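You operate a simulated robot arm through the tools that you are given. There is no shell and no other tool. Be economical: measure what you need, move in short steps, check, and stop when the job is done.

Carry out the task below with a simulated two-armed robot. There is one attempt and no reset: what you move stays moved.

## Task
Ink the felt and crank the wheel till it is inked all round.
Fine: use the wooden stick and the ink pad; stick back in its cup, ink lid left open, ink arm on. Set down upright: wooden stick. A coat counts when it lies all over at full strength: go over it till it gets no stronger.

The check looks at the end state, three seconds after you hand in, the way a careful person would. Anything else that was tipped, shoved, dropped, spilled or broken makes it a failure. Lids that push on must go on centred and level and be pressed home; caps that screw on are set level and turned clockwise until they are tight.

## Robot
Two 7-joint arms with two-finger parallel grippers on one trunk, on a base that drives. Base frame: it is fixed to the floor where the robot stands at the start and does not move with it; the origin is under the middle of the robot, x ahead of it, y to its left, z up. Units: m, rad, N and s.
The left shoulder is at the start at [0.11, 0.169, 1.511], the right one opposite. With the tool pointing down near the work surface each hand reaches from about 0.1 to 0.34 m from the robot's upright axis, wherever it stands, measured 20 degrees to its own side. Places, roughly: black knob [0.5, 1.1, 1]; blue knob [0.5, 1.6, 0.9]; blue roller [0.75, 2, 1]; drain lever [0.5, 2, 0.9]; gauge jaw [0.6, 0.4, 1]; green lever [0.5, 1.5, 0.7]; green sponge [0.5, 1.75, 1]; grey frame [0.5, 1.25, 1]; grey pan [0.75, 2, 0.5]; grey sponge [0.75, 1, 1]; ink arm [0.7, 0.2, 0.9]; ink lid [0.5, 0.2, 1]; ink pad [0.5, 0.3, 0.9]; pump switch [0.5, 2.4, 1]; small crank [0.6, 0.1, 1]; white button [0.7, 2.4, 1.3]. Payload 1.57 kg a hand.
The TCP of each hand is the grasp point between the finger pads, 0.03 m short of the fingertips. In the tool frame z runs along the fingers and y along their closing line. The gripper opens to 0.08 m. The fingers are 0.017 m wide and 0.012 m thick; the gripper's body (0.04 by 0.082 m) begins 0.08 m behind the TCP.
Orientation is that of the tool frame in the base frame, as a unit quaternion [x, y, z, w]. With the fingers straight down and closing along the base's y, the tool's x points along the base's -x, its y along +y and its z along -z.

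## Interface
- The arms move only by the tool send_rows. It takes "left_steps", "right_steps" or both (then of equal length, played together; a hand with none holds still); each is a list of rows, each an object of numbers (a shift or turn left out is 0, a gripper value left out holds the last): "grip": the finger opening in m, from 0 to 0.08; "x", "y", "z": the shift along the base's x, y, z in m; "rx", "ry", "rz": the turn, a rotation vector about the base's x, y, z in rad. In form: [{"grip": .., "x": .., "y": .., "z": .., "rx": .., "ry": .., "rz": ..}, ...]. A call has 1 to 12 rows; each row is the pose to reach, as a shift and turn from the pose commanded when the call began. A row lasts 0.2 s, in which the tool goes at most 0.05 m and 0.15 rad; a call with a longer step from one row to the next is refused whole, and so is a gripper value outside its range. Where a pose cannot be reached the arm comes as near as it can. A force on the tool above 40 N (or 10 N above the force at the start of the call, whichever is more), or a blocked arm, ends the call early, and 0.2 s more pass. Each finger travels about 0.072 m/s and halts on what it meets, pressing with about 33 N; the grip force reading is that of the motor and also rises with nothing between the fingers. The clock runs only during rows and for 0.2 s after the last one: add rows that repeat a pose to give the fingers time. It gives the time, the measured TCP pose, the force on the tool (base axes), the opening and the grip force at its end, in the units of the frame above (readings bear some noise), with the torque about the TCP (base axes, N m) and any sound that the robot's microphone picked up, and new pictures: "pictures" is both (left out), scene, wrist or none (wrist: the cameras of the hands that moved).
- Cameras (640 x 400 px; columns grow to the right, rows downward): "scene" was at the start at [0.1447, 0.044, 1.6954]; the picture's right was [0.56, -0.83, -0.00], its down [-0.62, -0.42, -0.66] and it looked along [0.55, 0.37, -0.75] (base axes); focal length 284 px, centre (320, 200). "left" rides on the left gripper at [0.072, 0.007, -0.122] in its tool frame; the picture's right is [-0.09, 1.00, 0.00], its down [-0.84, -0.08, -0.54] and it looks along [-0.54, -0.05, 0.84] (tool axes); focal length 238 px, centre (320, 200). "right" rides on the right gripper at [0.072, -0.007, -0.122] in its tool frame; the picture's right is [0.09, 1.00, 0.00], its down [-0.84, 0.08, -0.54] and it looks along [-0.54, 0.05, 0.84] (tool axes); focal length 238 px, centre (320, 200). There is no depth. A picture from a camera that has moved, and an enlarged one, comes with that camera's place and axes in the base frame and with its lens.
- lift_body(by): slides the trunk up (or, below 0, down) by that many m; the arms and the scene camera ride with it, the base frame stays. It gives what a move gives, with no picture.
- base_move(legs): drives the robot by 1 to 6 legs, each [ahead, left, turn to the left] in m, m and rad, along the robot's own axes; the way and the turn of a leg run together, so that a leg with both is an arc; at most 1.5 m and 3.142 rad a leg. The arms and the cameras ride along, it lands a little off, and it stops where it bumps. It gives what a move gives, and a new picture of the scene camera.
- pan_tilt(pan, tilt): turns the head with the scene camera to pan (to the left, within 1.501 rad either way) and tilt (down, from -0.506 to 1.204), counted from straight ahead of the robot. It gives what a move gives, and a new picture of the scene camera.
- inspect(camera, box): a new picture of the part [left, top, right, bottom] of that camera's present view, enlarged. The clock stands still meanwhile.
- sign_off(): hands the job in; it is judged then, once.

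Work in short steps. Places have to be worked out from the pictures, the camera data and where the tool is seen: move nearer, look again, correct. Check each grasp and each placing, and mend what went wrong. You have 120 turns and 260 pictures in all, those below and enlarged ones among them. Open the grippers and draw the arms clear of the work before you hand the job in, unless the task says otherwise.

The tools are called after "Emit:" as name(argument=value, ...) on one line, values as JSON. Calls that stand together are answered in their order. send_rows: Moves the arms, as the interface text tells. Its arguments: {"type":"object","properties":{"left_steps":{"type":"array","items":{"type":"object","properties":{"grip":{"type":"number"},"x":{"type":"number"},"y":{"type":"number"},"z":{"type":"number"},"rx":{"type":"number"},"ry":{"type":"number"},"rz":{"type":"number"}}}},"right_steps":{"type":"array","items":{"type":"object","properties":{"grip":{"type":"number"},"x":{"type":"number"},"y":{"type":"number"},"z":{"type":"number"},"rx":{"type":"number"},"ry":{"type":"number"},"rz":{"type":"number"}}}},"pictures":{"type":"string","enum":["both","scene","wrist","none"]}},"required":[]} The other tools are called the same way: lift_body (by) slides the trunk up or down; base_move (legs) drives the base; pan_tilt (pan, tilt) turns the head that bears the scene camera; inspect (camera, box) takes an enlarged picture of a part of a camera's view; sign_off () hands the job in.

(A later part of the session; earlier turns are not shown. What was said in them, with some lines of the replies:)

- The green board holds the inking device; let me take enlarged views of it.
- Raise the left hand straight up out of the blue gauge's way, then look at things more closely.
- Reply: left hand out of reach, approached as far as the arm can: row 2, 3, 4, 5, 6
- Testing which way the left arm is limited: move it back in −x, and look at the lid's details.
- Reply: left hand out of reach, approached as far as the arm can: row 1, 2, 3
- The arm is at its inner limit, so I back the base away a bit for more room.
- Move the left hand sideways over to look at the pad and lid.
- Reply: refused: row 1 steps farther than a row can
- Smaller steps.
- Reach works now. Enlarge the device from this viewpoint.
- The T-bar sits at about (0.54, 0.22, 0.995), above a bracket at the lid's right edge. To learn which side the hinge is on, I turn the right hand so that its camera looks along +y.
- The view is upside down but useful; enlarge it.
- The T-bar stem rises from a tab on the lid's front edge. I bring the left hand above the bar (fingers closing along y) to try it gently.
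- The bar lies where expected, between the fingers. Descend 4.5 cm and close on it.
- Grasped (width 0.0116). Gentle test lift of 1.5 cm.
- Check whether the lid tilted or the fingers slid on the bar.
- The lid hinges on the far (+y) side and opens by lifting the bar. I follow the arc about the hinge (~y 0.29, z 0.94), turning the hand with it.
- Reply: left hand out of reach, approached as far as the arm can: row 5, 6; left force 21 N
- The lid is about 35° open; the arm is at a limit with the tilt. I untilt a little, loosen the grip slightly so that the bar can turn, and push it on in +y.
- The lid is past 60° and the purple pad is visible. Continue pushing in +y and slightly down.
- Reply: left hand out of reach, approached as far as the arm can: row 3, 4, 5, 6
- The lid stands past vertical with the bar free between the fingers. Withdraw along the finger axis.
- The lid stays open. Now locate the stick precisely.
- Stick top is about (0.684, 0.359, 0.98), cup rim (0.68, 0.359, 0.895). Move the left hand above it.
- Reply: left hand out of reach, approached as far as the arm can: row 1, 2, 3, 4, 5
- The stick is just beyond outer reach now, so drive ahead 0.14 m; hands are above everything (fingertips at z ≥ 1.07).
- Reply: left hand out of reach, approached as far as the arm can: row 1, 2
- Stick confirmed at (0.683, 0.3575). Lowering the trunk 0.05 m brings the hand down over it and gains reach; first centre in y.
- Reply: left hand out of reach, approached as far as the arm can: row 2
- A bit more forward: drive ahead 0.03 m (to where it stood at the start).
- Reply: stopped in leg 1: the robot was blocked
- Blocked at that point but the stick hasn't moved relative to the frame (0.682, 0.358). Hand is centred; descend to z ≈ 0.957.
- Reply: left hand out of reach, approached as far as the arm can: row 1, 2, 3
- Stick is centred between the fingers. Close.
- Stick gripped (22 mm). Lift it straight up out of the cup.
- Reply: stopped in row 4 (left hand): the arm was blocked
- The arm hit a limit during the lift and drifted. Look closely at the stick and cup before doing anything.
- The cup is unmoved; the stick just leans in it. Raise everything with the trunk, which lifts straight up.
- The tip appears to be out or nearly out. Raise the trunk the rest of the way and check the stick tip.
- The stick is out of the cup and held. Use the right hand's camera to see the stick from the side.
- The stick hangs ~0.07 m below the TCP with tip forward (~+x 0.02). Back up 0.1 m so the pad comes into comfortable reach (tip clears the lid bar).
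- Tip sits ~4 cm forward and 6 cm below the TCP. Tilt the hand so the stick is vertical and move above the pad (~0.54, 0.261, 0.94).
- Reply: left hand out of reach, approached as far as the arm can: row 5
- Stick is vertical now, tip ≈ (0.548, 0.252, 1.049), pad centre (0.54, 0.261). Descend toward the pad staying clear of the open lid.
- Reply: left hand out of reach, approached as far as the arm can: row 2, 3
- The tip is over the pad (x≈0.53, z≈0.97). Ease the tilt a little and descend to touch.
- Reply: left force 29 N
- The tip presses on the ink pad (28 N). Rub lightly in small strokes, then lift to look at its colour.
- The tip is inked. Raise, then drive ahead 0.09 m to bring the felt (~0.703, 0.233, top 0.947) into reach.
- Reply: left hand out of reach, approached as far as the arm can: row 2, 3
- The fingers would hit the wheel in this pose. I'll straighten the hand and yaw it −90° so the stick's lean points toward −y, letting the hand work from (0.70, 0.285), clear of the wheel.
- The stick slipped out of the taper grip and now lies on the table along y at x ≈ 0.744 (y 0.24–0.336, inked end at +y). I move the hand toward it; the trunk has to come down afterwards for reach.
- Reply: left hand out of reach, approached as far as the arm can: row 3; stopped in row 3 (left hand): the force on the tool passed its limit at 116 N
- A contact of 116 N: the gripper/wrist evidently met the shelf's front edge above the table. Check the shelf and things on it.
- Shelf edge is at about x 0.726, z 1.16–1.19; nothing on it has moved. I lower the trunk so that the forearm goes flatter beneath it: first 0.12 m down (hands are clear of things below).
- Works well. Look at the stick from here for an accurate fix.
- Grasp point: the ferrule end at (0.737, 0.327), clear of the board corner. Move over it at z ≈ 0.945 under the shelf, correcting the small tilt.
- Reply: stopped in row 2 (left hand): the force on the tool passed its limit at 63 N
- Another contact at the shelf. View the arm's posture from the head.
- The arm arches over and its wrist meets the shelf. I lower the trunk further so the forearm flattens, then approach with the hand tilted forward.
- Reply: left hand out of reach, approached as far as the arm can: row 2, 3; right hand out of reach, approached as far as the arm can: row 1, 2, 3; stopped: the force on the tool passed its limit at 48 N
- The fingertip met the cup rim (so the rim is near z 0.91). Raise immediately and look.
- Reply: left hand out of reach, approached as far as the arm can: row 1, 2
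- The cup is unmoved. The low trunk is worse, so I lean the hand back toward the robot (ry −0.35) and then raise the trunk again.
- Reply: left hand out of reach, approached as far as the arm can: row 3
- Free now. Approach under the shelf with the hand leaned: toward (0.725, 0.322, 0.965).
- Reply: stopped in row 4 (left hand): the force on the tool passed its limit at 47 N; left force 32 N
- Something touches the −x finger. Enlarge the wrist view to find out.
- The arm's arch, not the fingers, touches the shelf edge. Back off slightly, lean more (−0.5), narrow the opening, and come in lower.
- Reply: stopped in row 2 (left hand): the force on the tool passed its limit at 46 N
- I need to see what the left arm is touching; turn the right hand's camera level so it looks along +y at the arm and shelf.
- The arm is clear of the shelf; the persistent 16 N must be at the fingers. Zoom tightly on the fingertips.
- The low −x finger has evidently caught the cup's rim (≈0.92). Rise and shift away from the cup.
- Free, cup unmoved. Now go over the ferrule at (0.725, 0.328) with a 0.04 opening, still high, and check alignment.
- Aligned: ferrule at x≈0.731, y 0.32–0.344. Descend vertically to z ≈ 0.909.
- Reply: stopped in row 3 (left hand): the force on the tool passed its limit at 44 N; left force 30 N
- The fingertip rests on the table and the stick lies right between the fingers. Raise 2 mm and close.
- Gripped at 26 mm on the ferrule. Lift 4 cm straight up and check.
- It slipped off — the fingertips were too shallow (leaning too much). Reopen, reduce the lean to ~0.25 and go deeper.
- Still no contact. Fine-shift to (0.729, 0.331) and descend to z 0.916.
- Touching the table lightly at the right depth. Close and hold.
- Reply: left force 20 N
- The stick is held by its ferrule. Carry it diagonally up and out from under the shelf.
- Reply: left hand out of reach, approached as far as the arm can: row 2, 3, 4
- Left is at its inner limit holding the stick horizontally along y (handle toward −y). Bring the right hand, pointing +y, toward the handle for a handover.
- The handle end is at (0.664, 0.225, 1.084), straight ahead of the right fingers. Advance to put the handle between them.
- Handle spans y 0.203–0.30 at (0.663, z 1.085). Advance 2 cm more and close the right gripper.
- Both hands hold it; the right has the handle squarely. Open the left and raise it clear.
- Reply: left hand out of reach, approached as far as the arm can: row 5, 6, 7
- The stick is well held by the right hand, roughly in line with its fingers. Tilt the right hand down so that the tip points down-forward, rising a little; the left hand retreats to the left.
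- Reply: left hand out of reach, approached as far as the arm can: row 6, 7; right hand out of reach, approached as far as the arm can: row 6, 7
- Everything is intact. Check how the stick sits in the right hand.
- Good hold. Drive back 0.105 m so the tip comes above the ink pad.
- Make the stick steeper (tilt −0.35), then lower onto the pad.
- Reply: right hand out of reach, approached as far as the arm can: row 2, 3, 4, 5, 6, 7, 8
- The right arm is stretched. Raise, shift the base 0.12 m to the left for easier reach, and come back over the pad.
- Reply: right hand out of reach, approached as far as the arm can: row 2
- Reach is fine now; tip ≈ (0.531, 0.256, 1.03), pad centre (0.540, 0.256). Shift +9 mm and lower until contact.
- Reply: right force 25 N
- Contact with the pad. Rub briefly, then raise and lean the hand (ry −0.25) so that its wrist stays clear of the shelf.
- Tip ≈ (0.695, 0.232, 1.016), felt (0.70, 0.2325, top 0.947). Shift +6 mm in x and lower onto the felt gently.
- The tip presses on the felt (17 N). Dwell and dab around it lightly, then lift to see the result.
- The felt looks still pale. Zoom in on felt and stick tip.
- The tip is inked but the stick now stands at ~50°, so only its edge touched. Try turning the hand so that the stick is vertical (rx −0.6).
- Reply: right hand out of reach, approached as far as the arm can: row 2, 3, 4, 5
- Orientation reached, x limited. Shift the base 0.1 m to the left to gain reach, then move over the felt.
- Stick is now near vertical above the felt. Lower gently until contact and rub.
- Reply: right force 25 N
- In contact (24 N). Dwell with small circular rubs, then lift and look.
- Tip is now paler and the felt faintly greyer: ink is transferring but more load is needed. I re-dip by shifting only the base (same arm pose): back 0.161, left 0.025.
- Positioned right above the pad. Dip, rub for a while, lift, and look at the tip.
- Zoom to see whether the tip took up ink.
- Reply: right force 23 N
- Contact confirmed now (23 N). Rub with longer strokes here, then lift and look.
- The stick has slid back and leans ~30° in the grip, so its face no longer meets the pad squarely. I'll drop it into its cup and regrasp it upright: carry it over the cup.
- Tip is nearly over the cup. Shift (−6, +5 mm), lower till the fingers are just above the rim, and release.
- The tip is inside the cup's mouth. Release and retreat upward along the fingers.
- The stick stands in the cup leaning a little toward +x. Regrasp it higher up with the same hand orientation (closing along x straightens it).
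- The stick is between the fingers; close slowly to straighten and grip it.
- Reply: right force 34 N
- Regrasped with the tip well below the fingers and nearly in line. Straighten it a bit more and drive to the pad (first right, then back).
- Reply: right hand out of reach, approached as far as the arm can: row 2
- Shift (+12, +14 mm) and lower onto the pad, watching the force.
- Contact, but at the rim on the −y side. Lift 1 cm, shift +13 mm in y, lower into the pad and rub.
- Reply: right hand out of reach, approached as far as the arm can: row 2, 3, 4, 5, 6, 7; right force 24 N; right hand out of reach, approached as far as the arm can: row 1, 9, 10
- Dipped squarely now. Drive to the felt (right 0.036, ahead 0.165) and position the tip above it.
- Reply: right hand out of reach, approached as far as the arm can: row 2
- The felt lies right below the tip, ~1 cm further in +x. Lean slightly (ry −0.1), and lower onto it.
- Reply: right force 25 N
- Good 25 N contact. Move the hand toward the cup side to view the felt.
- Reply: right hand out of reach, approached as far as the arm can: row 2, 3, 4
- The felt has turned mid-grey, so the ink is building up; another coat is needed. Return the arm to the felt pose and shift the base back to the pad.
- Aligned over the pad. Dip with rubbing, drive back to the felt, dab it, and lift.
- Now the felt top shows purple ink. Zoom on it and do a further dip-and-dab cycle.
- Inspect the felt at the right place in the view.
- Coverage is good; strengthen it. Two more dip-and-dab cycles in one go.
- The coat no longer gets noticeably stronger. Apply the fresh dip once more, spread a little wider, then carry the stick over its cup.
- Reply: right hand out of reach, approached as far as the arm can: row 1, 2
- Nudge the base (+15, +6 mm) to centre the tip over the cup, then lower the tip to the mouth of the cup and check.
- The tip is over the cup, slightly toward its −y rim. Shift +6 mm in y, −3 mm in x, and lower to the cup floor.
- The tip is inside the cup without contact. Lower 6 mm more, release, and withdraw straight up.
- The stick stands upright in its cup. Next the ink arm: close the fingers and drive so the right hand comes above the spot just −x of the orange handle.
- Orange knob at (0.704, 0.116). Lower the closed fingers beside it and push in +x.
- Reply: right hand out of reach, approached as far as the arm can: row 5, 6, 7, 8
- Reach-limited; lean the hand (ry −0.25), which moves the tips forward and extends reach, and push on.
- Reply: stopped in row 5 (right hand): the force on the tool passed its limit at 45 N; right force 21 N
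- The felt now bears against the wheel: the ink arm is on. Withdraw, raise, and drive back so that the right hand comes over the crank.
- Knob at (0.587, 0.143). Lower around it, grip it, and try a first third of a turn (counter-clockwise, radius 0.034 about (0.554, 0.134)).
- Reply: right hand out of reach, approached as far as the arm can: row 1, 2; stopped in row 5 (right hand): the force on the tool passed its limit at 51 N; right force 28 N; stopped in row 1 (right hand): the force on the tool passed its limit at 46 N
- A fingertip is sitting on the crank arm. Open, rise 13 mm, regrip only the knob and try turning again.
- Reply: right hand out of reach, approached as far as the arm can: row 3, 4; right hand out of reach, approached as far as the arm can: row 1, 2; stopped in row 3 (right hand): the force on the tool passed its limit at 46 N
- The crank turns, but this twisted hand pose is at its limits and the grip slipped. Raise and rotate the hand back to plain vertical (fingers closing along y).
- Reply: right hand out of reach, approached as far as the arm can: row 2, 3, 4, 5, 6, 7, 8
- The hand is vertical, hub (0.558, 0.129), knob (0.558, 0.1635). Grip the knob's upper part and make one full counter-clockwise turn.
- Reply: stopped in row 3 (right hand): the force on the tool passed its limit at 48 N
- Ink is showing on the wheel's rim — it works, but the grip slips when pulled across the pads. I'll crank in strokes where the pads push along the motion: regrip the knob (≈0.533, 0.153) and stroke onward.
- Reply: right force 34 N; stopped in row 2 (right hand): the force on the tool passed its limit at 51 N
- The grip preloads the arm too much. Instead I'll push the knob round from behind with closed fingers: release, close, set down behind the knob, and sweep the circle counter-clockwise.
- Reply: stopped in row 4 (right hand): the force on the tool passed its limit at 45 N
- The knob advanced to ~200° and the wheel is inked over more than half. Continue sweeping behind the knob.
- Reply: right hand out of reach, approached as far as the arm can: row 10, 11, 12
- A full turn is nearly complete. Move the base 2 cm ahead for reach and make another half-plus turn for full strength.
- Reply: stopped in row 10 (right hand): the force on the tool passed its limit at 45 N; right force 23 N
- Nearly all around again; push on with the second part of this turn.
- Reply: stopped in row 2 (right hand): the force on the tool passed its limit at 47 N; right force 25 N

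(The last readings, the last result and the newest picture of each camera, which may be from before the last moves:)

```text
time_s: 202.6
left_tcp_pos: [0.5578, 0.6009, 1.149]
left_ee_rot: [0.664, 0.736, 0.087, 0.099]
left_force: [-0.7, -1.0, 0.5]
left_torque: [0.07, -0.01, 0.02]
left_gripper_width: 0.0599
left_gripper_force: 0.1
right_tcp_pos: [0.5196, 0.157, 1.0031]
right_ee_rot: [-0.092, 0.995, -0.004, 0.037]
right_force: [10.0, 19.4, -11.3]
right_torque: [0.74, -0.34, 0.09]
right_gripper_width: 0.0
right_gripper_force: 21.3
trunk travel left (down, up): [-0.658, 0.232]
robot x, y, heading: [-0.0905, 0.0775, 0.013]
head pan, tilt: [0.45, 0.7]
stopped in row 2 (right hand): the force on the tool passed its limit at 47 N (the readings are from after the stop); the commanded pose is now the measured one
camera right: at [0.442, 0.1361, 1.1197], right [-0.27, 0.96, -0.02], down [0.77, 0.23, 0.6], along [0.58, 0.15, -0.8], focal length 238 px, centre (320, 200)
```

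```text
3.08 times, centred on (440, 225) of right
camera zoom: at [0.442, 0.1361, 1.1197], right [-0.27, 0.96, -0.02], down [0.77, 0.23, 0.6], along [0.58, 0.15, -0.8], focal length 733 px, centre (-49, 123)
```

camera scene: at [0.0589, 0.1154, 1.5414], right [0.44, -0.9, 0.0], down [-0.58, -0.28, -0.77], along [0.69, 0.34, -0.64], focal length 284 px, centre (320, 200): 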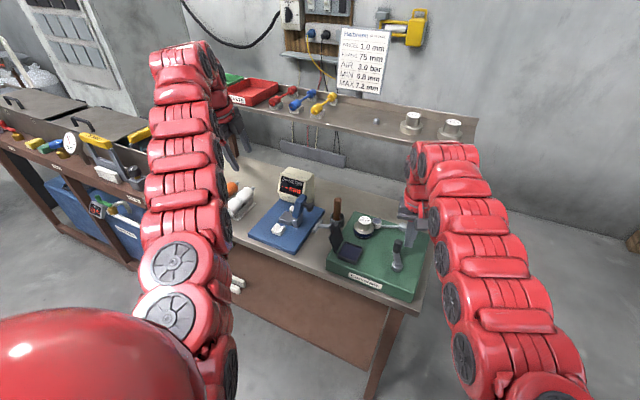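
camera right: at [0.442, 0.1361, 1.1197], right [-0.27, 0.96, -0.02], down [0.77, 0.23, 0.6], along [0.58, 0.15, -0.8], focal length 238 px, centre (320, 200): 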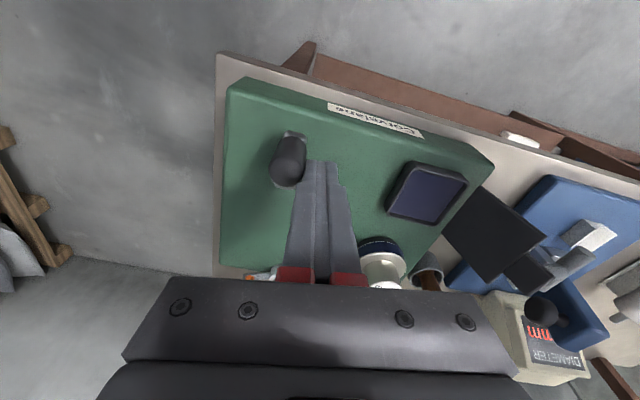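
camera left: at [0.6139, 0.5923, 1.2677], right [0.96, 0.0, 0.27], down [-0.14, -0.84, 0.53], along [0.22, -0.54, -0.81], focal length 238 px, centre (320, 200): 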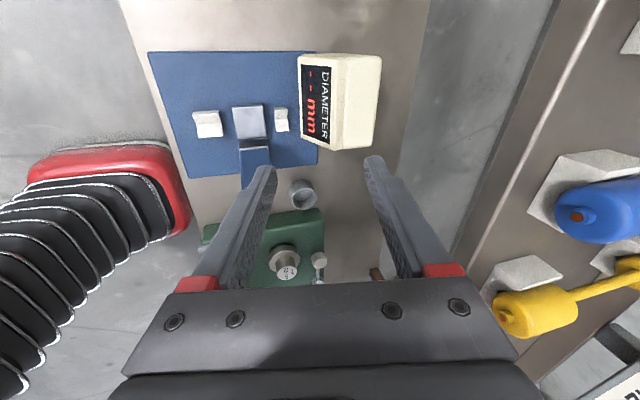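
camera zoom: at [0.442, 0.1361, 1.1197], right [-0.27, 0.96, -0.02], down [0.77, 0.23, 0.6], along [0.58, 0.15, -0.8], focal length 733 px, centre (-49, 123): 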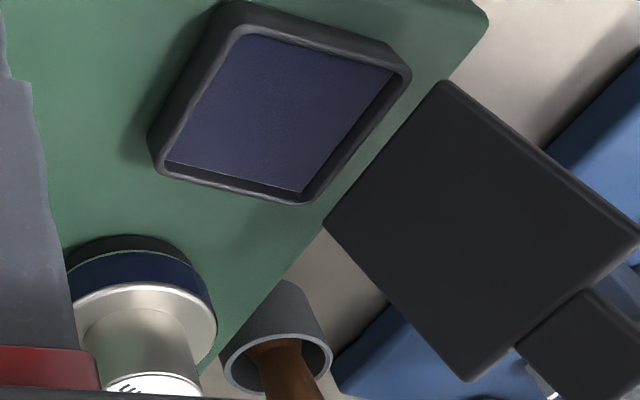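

The rim is uniformly dark blue on all visible parts after ~1.4 turns. One more push from a less cramped pose (base 3 cm back) to be thorough.

Emit:
send_rows(right_steps=[{"y": 0.006, "z": 0.01}, {"y": 0.008, "z": 0.05}], pictures="none")

Emit:
base_move(legs=[[-0.03, 0, 0]])

Emit:
send_rows(right_steps=[{"x": 0.028, "y": 0.003}, {"x": 0.028, "y": 0.003, "z": -0.05}, {"x": 0.028, "y": -0.009, "z": -0.052}, {"x": 0.0278, "y": -0.017, "z": -0.052}, {"x": 0.028, "y": -0.0257, "z": -0.052}, {"x": 0.0275, "y": -0.0351, "z": -0.052}, {"x": 0.0308, "y": -0.0472, "z": -0.052}, {"x": 0.0379, "y": -0.0575, "z": -0.052}, {"x": 0.0482, "y": -0.0646, "z": -0.052}, {"x": 0.0603, "y": -0.0679, "z": -0.052}, {"x": 0.0727, "y": -0.0668, "z": -0.052}, {"x": 0.084, "y": -0.0615, "z": -0.052}], pictures="wrist")

Emit:
inspect(camera="scene", box=[340, 180, 440, 280])

```text
time_s: 203.2
left_tcp_pos: [0.5582, 0.5993, 1.1504]
left_ee_rot: [0.665, 0.735, 0.088, 0.099]
left_force: [0.5, -0.2, -0.5]
left_torque: [0.01, -0.01, -0.03]
left_gripper_width: 0.0601
left_gripper_force: 0.1
right_tcp_pos: [0.5201, 0.1581, 1.0513]
right_ee_rot: [-0.089, 0.995, -0.009, 0.034]
right_force: [-1.4, 0.3, -0.8]
right_torque: [-0.01, -0.05, 0.01]
right_gripper_width: 0.0
right_gripper_force: 21.4
trunk travel left (down, up): [-0.658, 0.232]
robot x, y, heading: [-0.0951, 0.0756, 0.011]
head pan, tilt: [0.45, 0.7]
```

```text
time_s: 204.1
left_tcp_pos: [0.5311, 0.5995, 1.1479]
left_ee_rot: [0.665, 0.735, 0.086, 0.098]
left_force: [0.4, -0.5, -1.2]
left_torque: [-0.01, 0.0, 0.01]
left_gripper_width: 0.0601
left_gripper_force: 0.1
right_tcp_pos: [0.4938, 0.1584, 1.0498]
right_ee_rot: [-0.09, 0.995, -0.008, 0.034]
right_force: [0.2, -0.8, -0.5]
right_torque: [0.0, 0.0, 0.02]
right_gripper_width: 0.0002
right_gripper_force: 21.4
trunk travel left (down, up): [-0.658, 0.232]
robot x, y, heading: [-0.1205, 0.0827, 0.007]
head pan, tilt: [0.45, 0.7]
camera scene: at [0.0374, 0.1172, 1.5404], right [0.44, -0.9, 0.0], down [-0.58, -0.29, -0.76], along [0.68, 0.34, -0.65], focal length 284 px, centre (320, 200)
```

scene: 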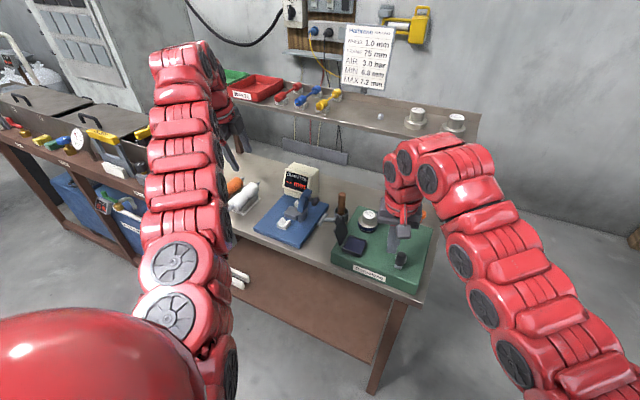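

```text
time_s: 205.1
left_tcp_pos: [0.5277, 0.6035, 1.148]
left_ee_rot: [0.663, 0.737, 0.087, 0.099]
left_force: [0.8, -1.2, 0.3]
left_torque: [0.06, 0.04, 0.03]
left_gripper_width: 0.0599
left_gripper_force: 0.1
right_tcp_pos: [0.5177, 0.1551, 0.9993]
right_ee_rot: [-0.1, 0.994, 0.0, 0.037]
right_force: [6.9, 23.1, -2.9]
right_torque: [0.73, -0.22, 0.04]
right_gripper_width: 0.0002
right_gripper_force: 21.5
trunk travel left (down, up): [-0.658, 0.232]
robot x, y, heading: [-0.1174, 0.0812, 0.014]
head pan, tilt: [0.45, 0.7]
stopped in row 5 (right hand): the force on the tool passed its limit at 44 N (the readings are from after the stop); the commanded pose is now the measured one
camera right: at [0.4394, 0.1327, 1.1158], right [-0.29, 0.96, -0.01], down [0.76, 0.24, 0.6], along [0.58, 0.16, -0.8], focal length 238 px, centre (320, 200)
```

right: 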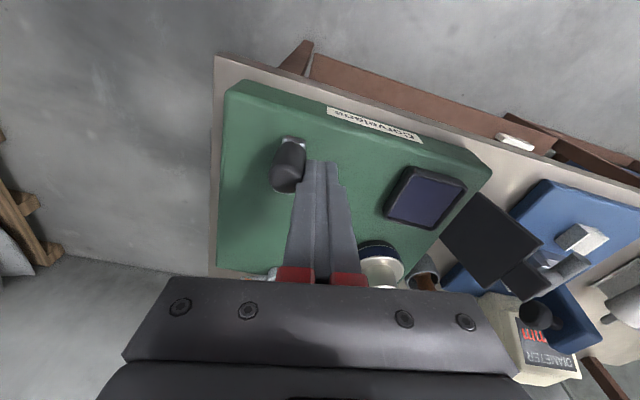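

```text
4.00 times, centred on (390, 230) of scene
camera zoom: at [0.0362, 0.1189, 1.5406], right [0.45, -0.89, 0.0], down [-0.58, -0.29, -0.76], along [0.68, 0.34, -0.65], focal length 1135 px, centre (40, 80)
5 turns are left
```

zoom: 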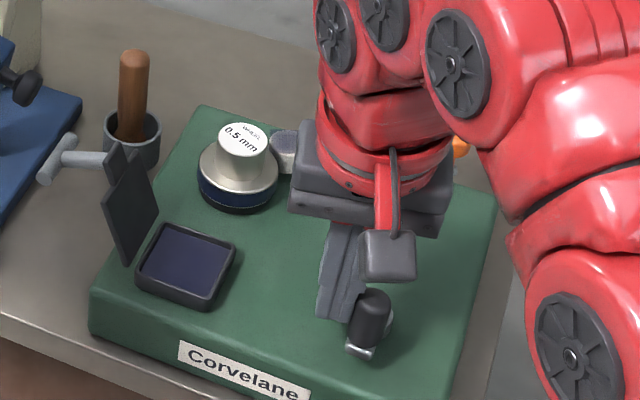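

Crank has made well over one turn and the rim looks fully inked. Withdraw: relieve, raise, open the gripper, drive back, and take a final look.

Emit:
send_rows(right_steps=[{"y": 0.008, "z": 0.01}, {"y": 0.01, "z": 0.05}, {"y": 0.01, "z": 0.09, "grip": 0.06}, {"y": 0.01, "z": 0.12}], pictures="none")

Emit:
base_move(legs=[[-0.2, 0, 0]])

Emit:
inspect(camera="scene", box=[350, 140, 450, 230])

Emit:
inspect(camera="right", box=[280, 150, 500, 300])

```text
time_s: 206.1
left_tcp_pos: [0.5276, 0.6028, 1.1502]
left_ee_rot: [0.664, 0.736, 0.087, 0.099]
left_force: [-0.8, -0.4, -0.2]
left_torque: [0.02, 0.02, 0.02]
left_gripper_width: 0.0599
left_gripper_force: 0.0
right_tcp_pos: [0.5163, 0.16, 1.1193]
right_ee_rot: [-0.096, 0.995, -0.003, 0.037]
right_force: [-0.4, -0.1, 0.3]
right_torque: [0.02, 0.07, -0.01]
right_gripper_width: 0.06
right_gripper_force: 0.0
trunk travel left (down, up): [-0.658, 0.232]
robot x, y, heading: [-0.1249, 0.0781, 0.009]
head pan, tilt: [0.45, 0.7]
```

```text
time_s: 207.7
left_tcp_pos: [0.3294, 0.5995, 1.1503]
left_ee_rot: [0.663, 0.737, 0.087, 0.099]
left_force: [-0.7, 0.1, -1.0]
left_torque: [0.03, -0.04, 0.0]
left_gripper_width: 0.0599
left_gripper_force: 0.1
right_tcp_pos: [0.3186, 0.1588, 1.1202]
right_ee_rot: [-0.095, 0.995, -0.003, 0.037]
right_force: [0.2, -0.7, -0.6]
right_torque: [-0.01, -0.01, 0.02]
right_gripper_width: 0.06
right_gripper_force: 0.1
trunk travel left (down, up): [-0.658, 0.232]
robot x, y, heading: [-0.3217, 0.0779, 0.012]
head pan, tilt: [0.45, 0.7]
camera scene: at [-0.1642, 0.116, 1.5409], right [0.45, -0.9, 0.0], down [-0.58, -0.29, -0.76], along [0.68, 0.34, -0.64], focal length 284 px, centre (320, 200)
```

scene: 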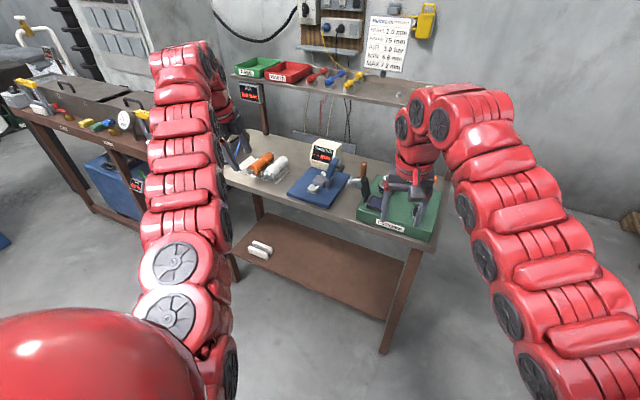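

```text
4.44 times, centred on (400, 185) of scene
camera zoom: at [-0.1642, 0.116, 1.5409], right [0.45, -0.9, 0.0], down [-0.58, -0.29, -0.76], along [0.68, 0.34, -0.64], focal length 1261 px, centre (-36, 267)
```

zoom: 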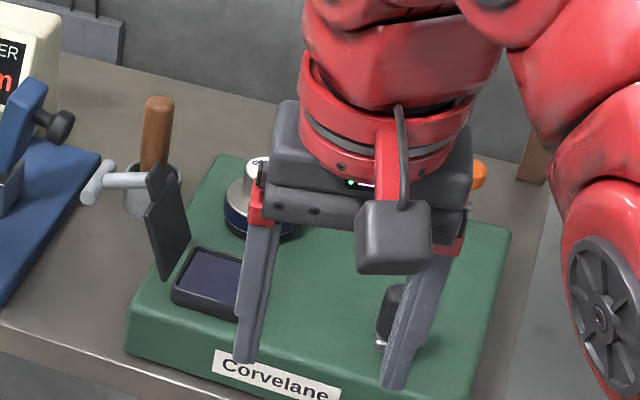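

```text
2.67 times, centred on (390, 225) of right
camera zoom: at [0.2415, 0.137, 1.2363], right [-0.28, 0.96, -0.02], down [0.76, 0.24, 0.6], along [0.58, 0.15, -0.8], focal length 636 px, centre (133, 133)
4 turns are left
```

zoom: 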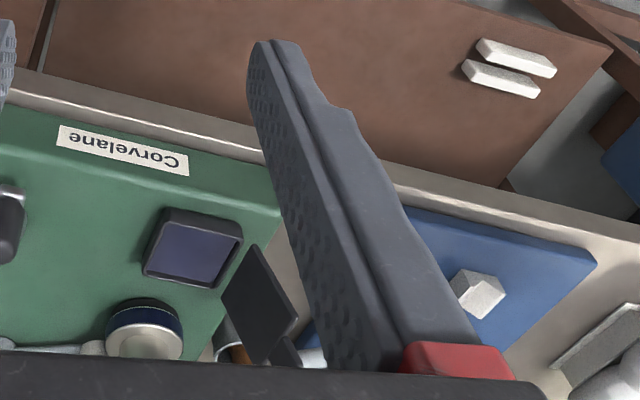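

The stick is back in its cup, the lid is open, the ink arm is on and the wheel rim is inked wherever I can see it. Both hands are clear and open, so I hand the job in.

Emit:
sign_off()

```text
The job is handed in.
```

I inked the felt and cranked the wheel about 1.4 turns, and the rim is dark blue everywhere I could see it. The side facing away from the cameras I did not see. The lid is open, the ink arm is on and the stick stands in its cup.

I dropped the stick once with its tip inked. The gripper also bumped the shelf, the base touched the table, and a finger pressed the cup rim; nothing I could see had moved.
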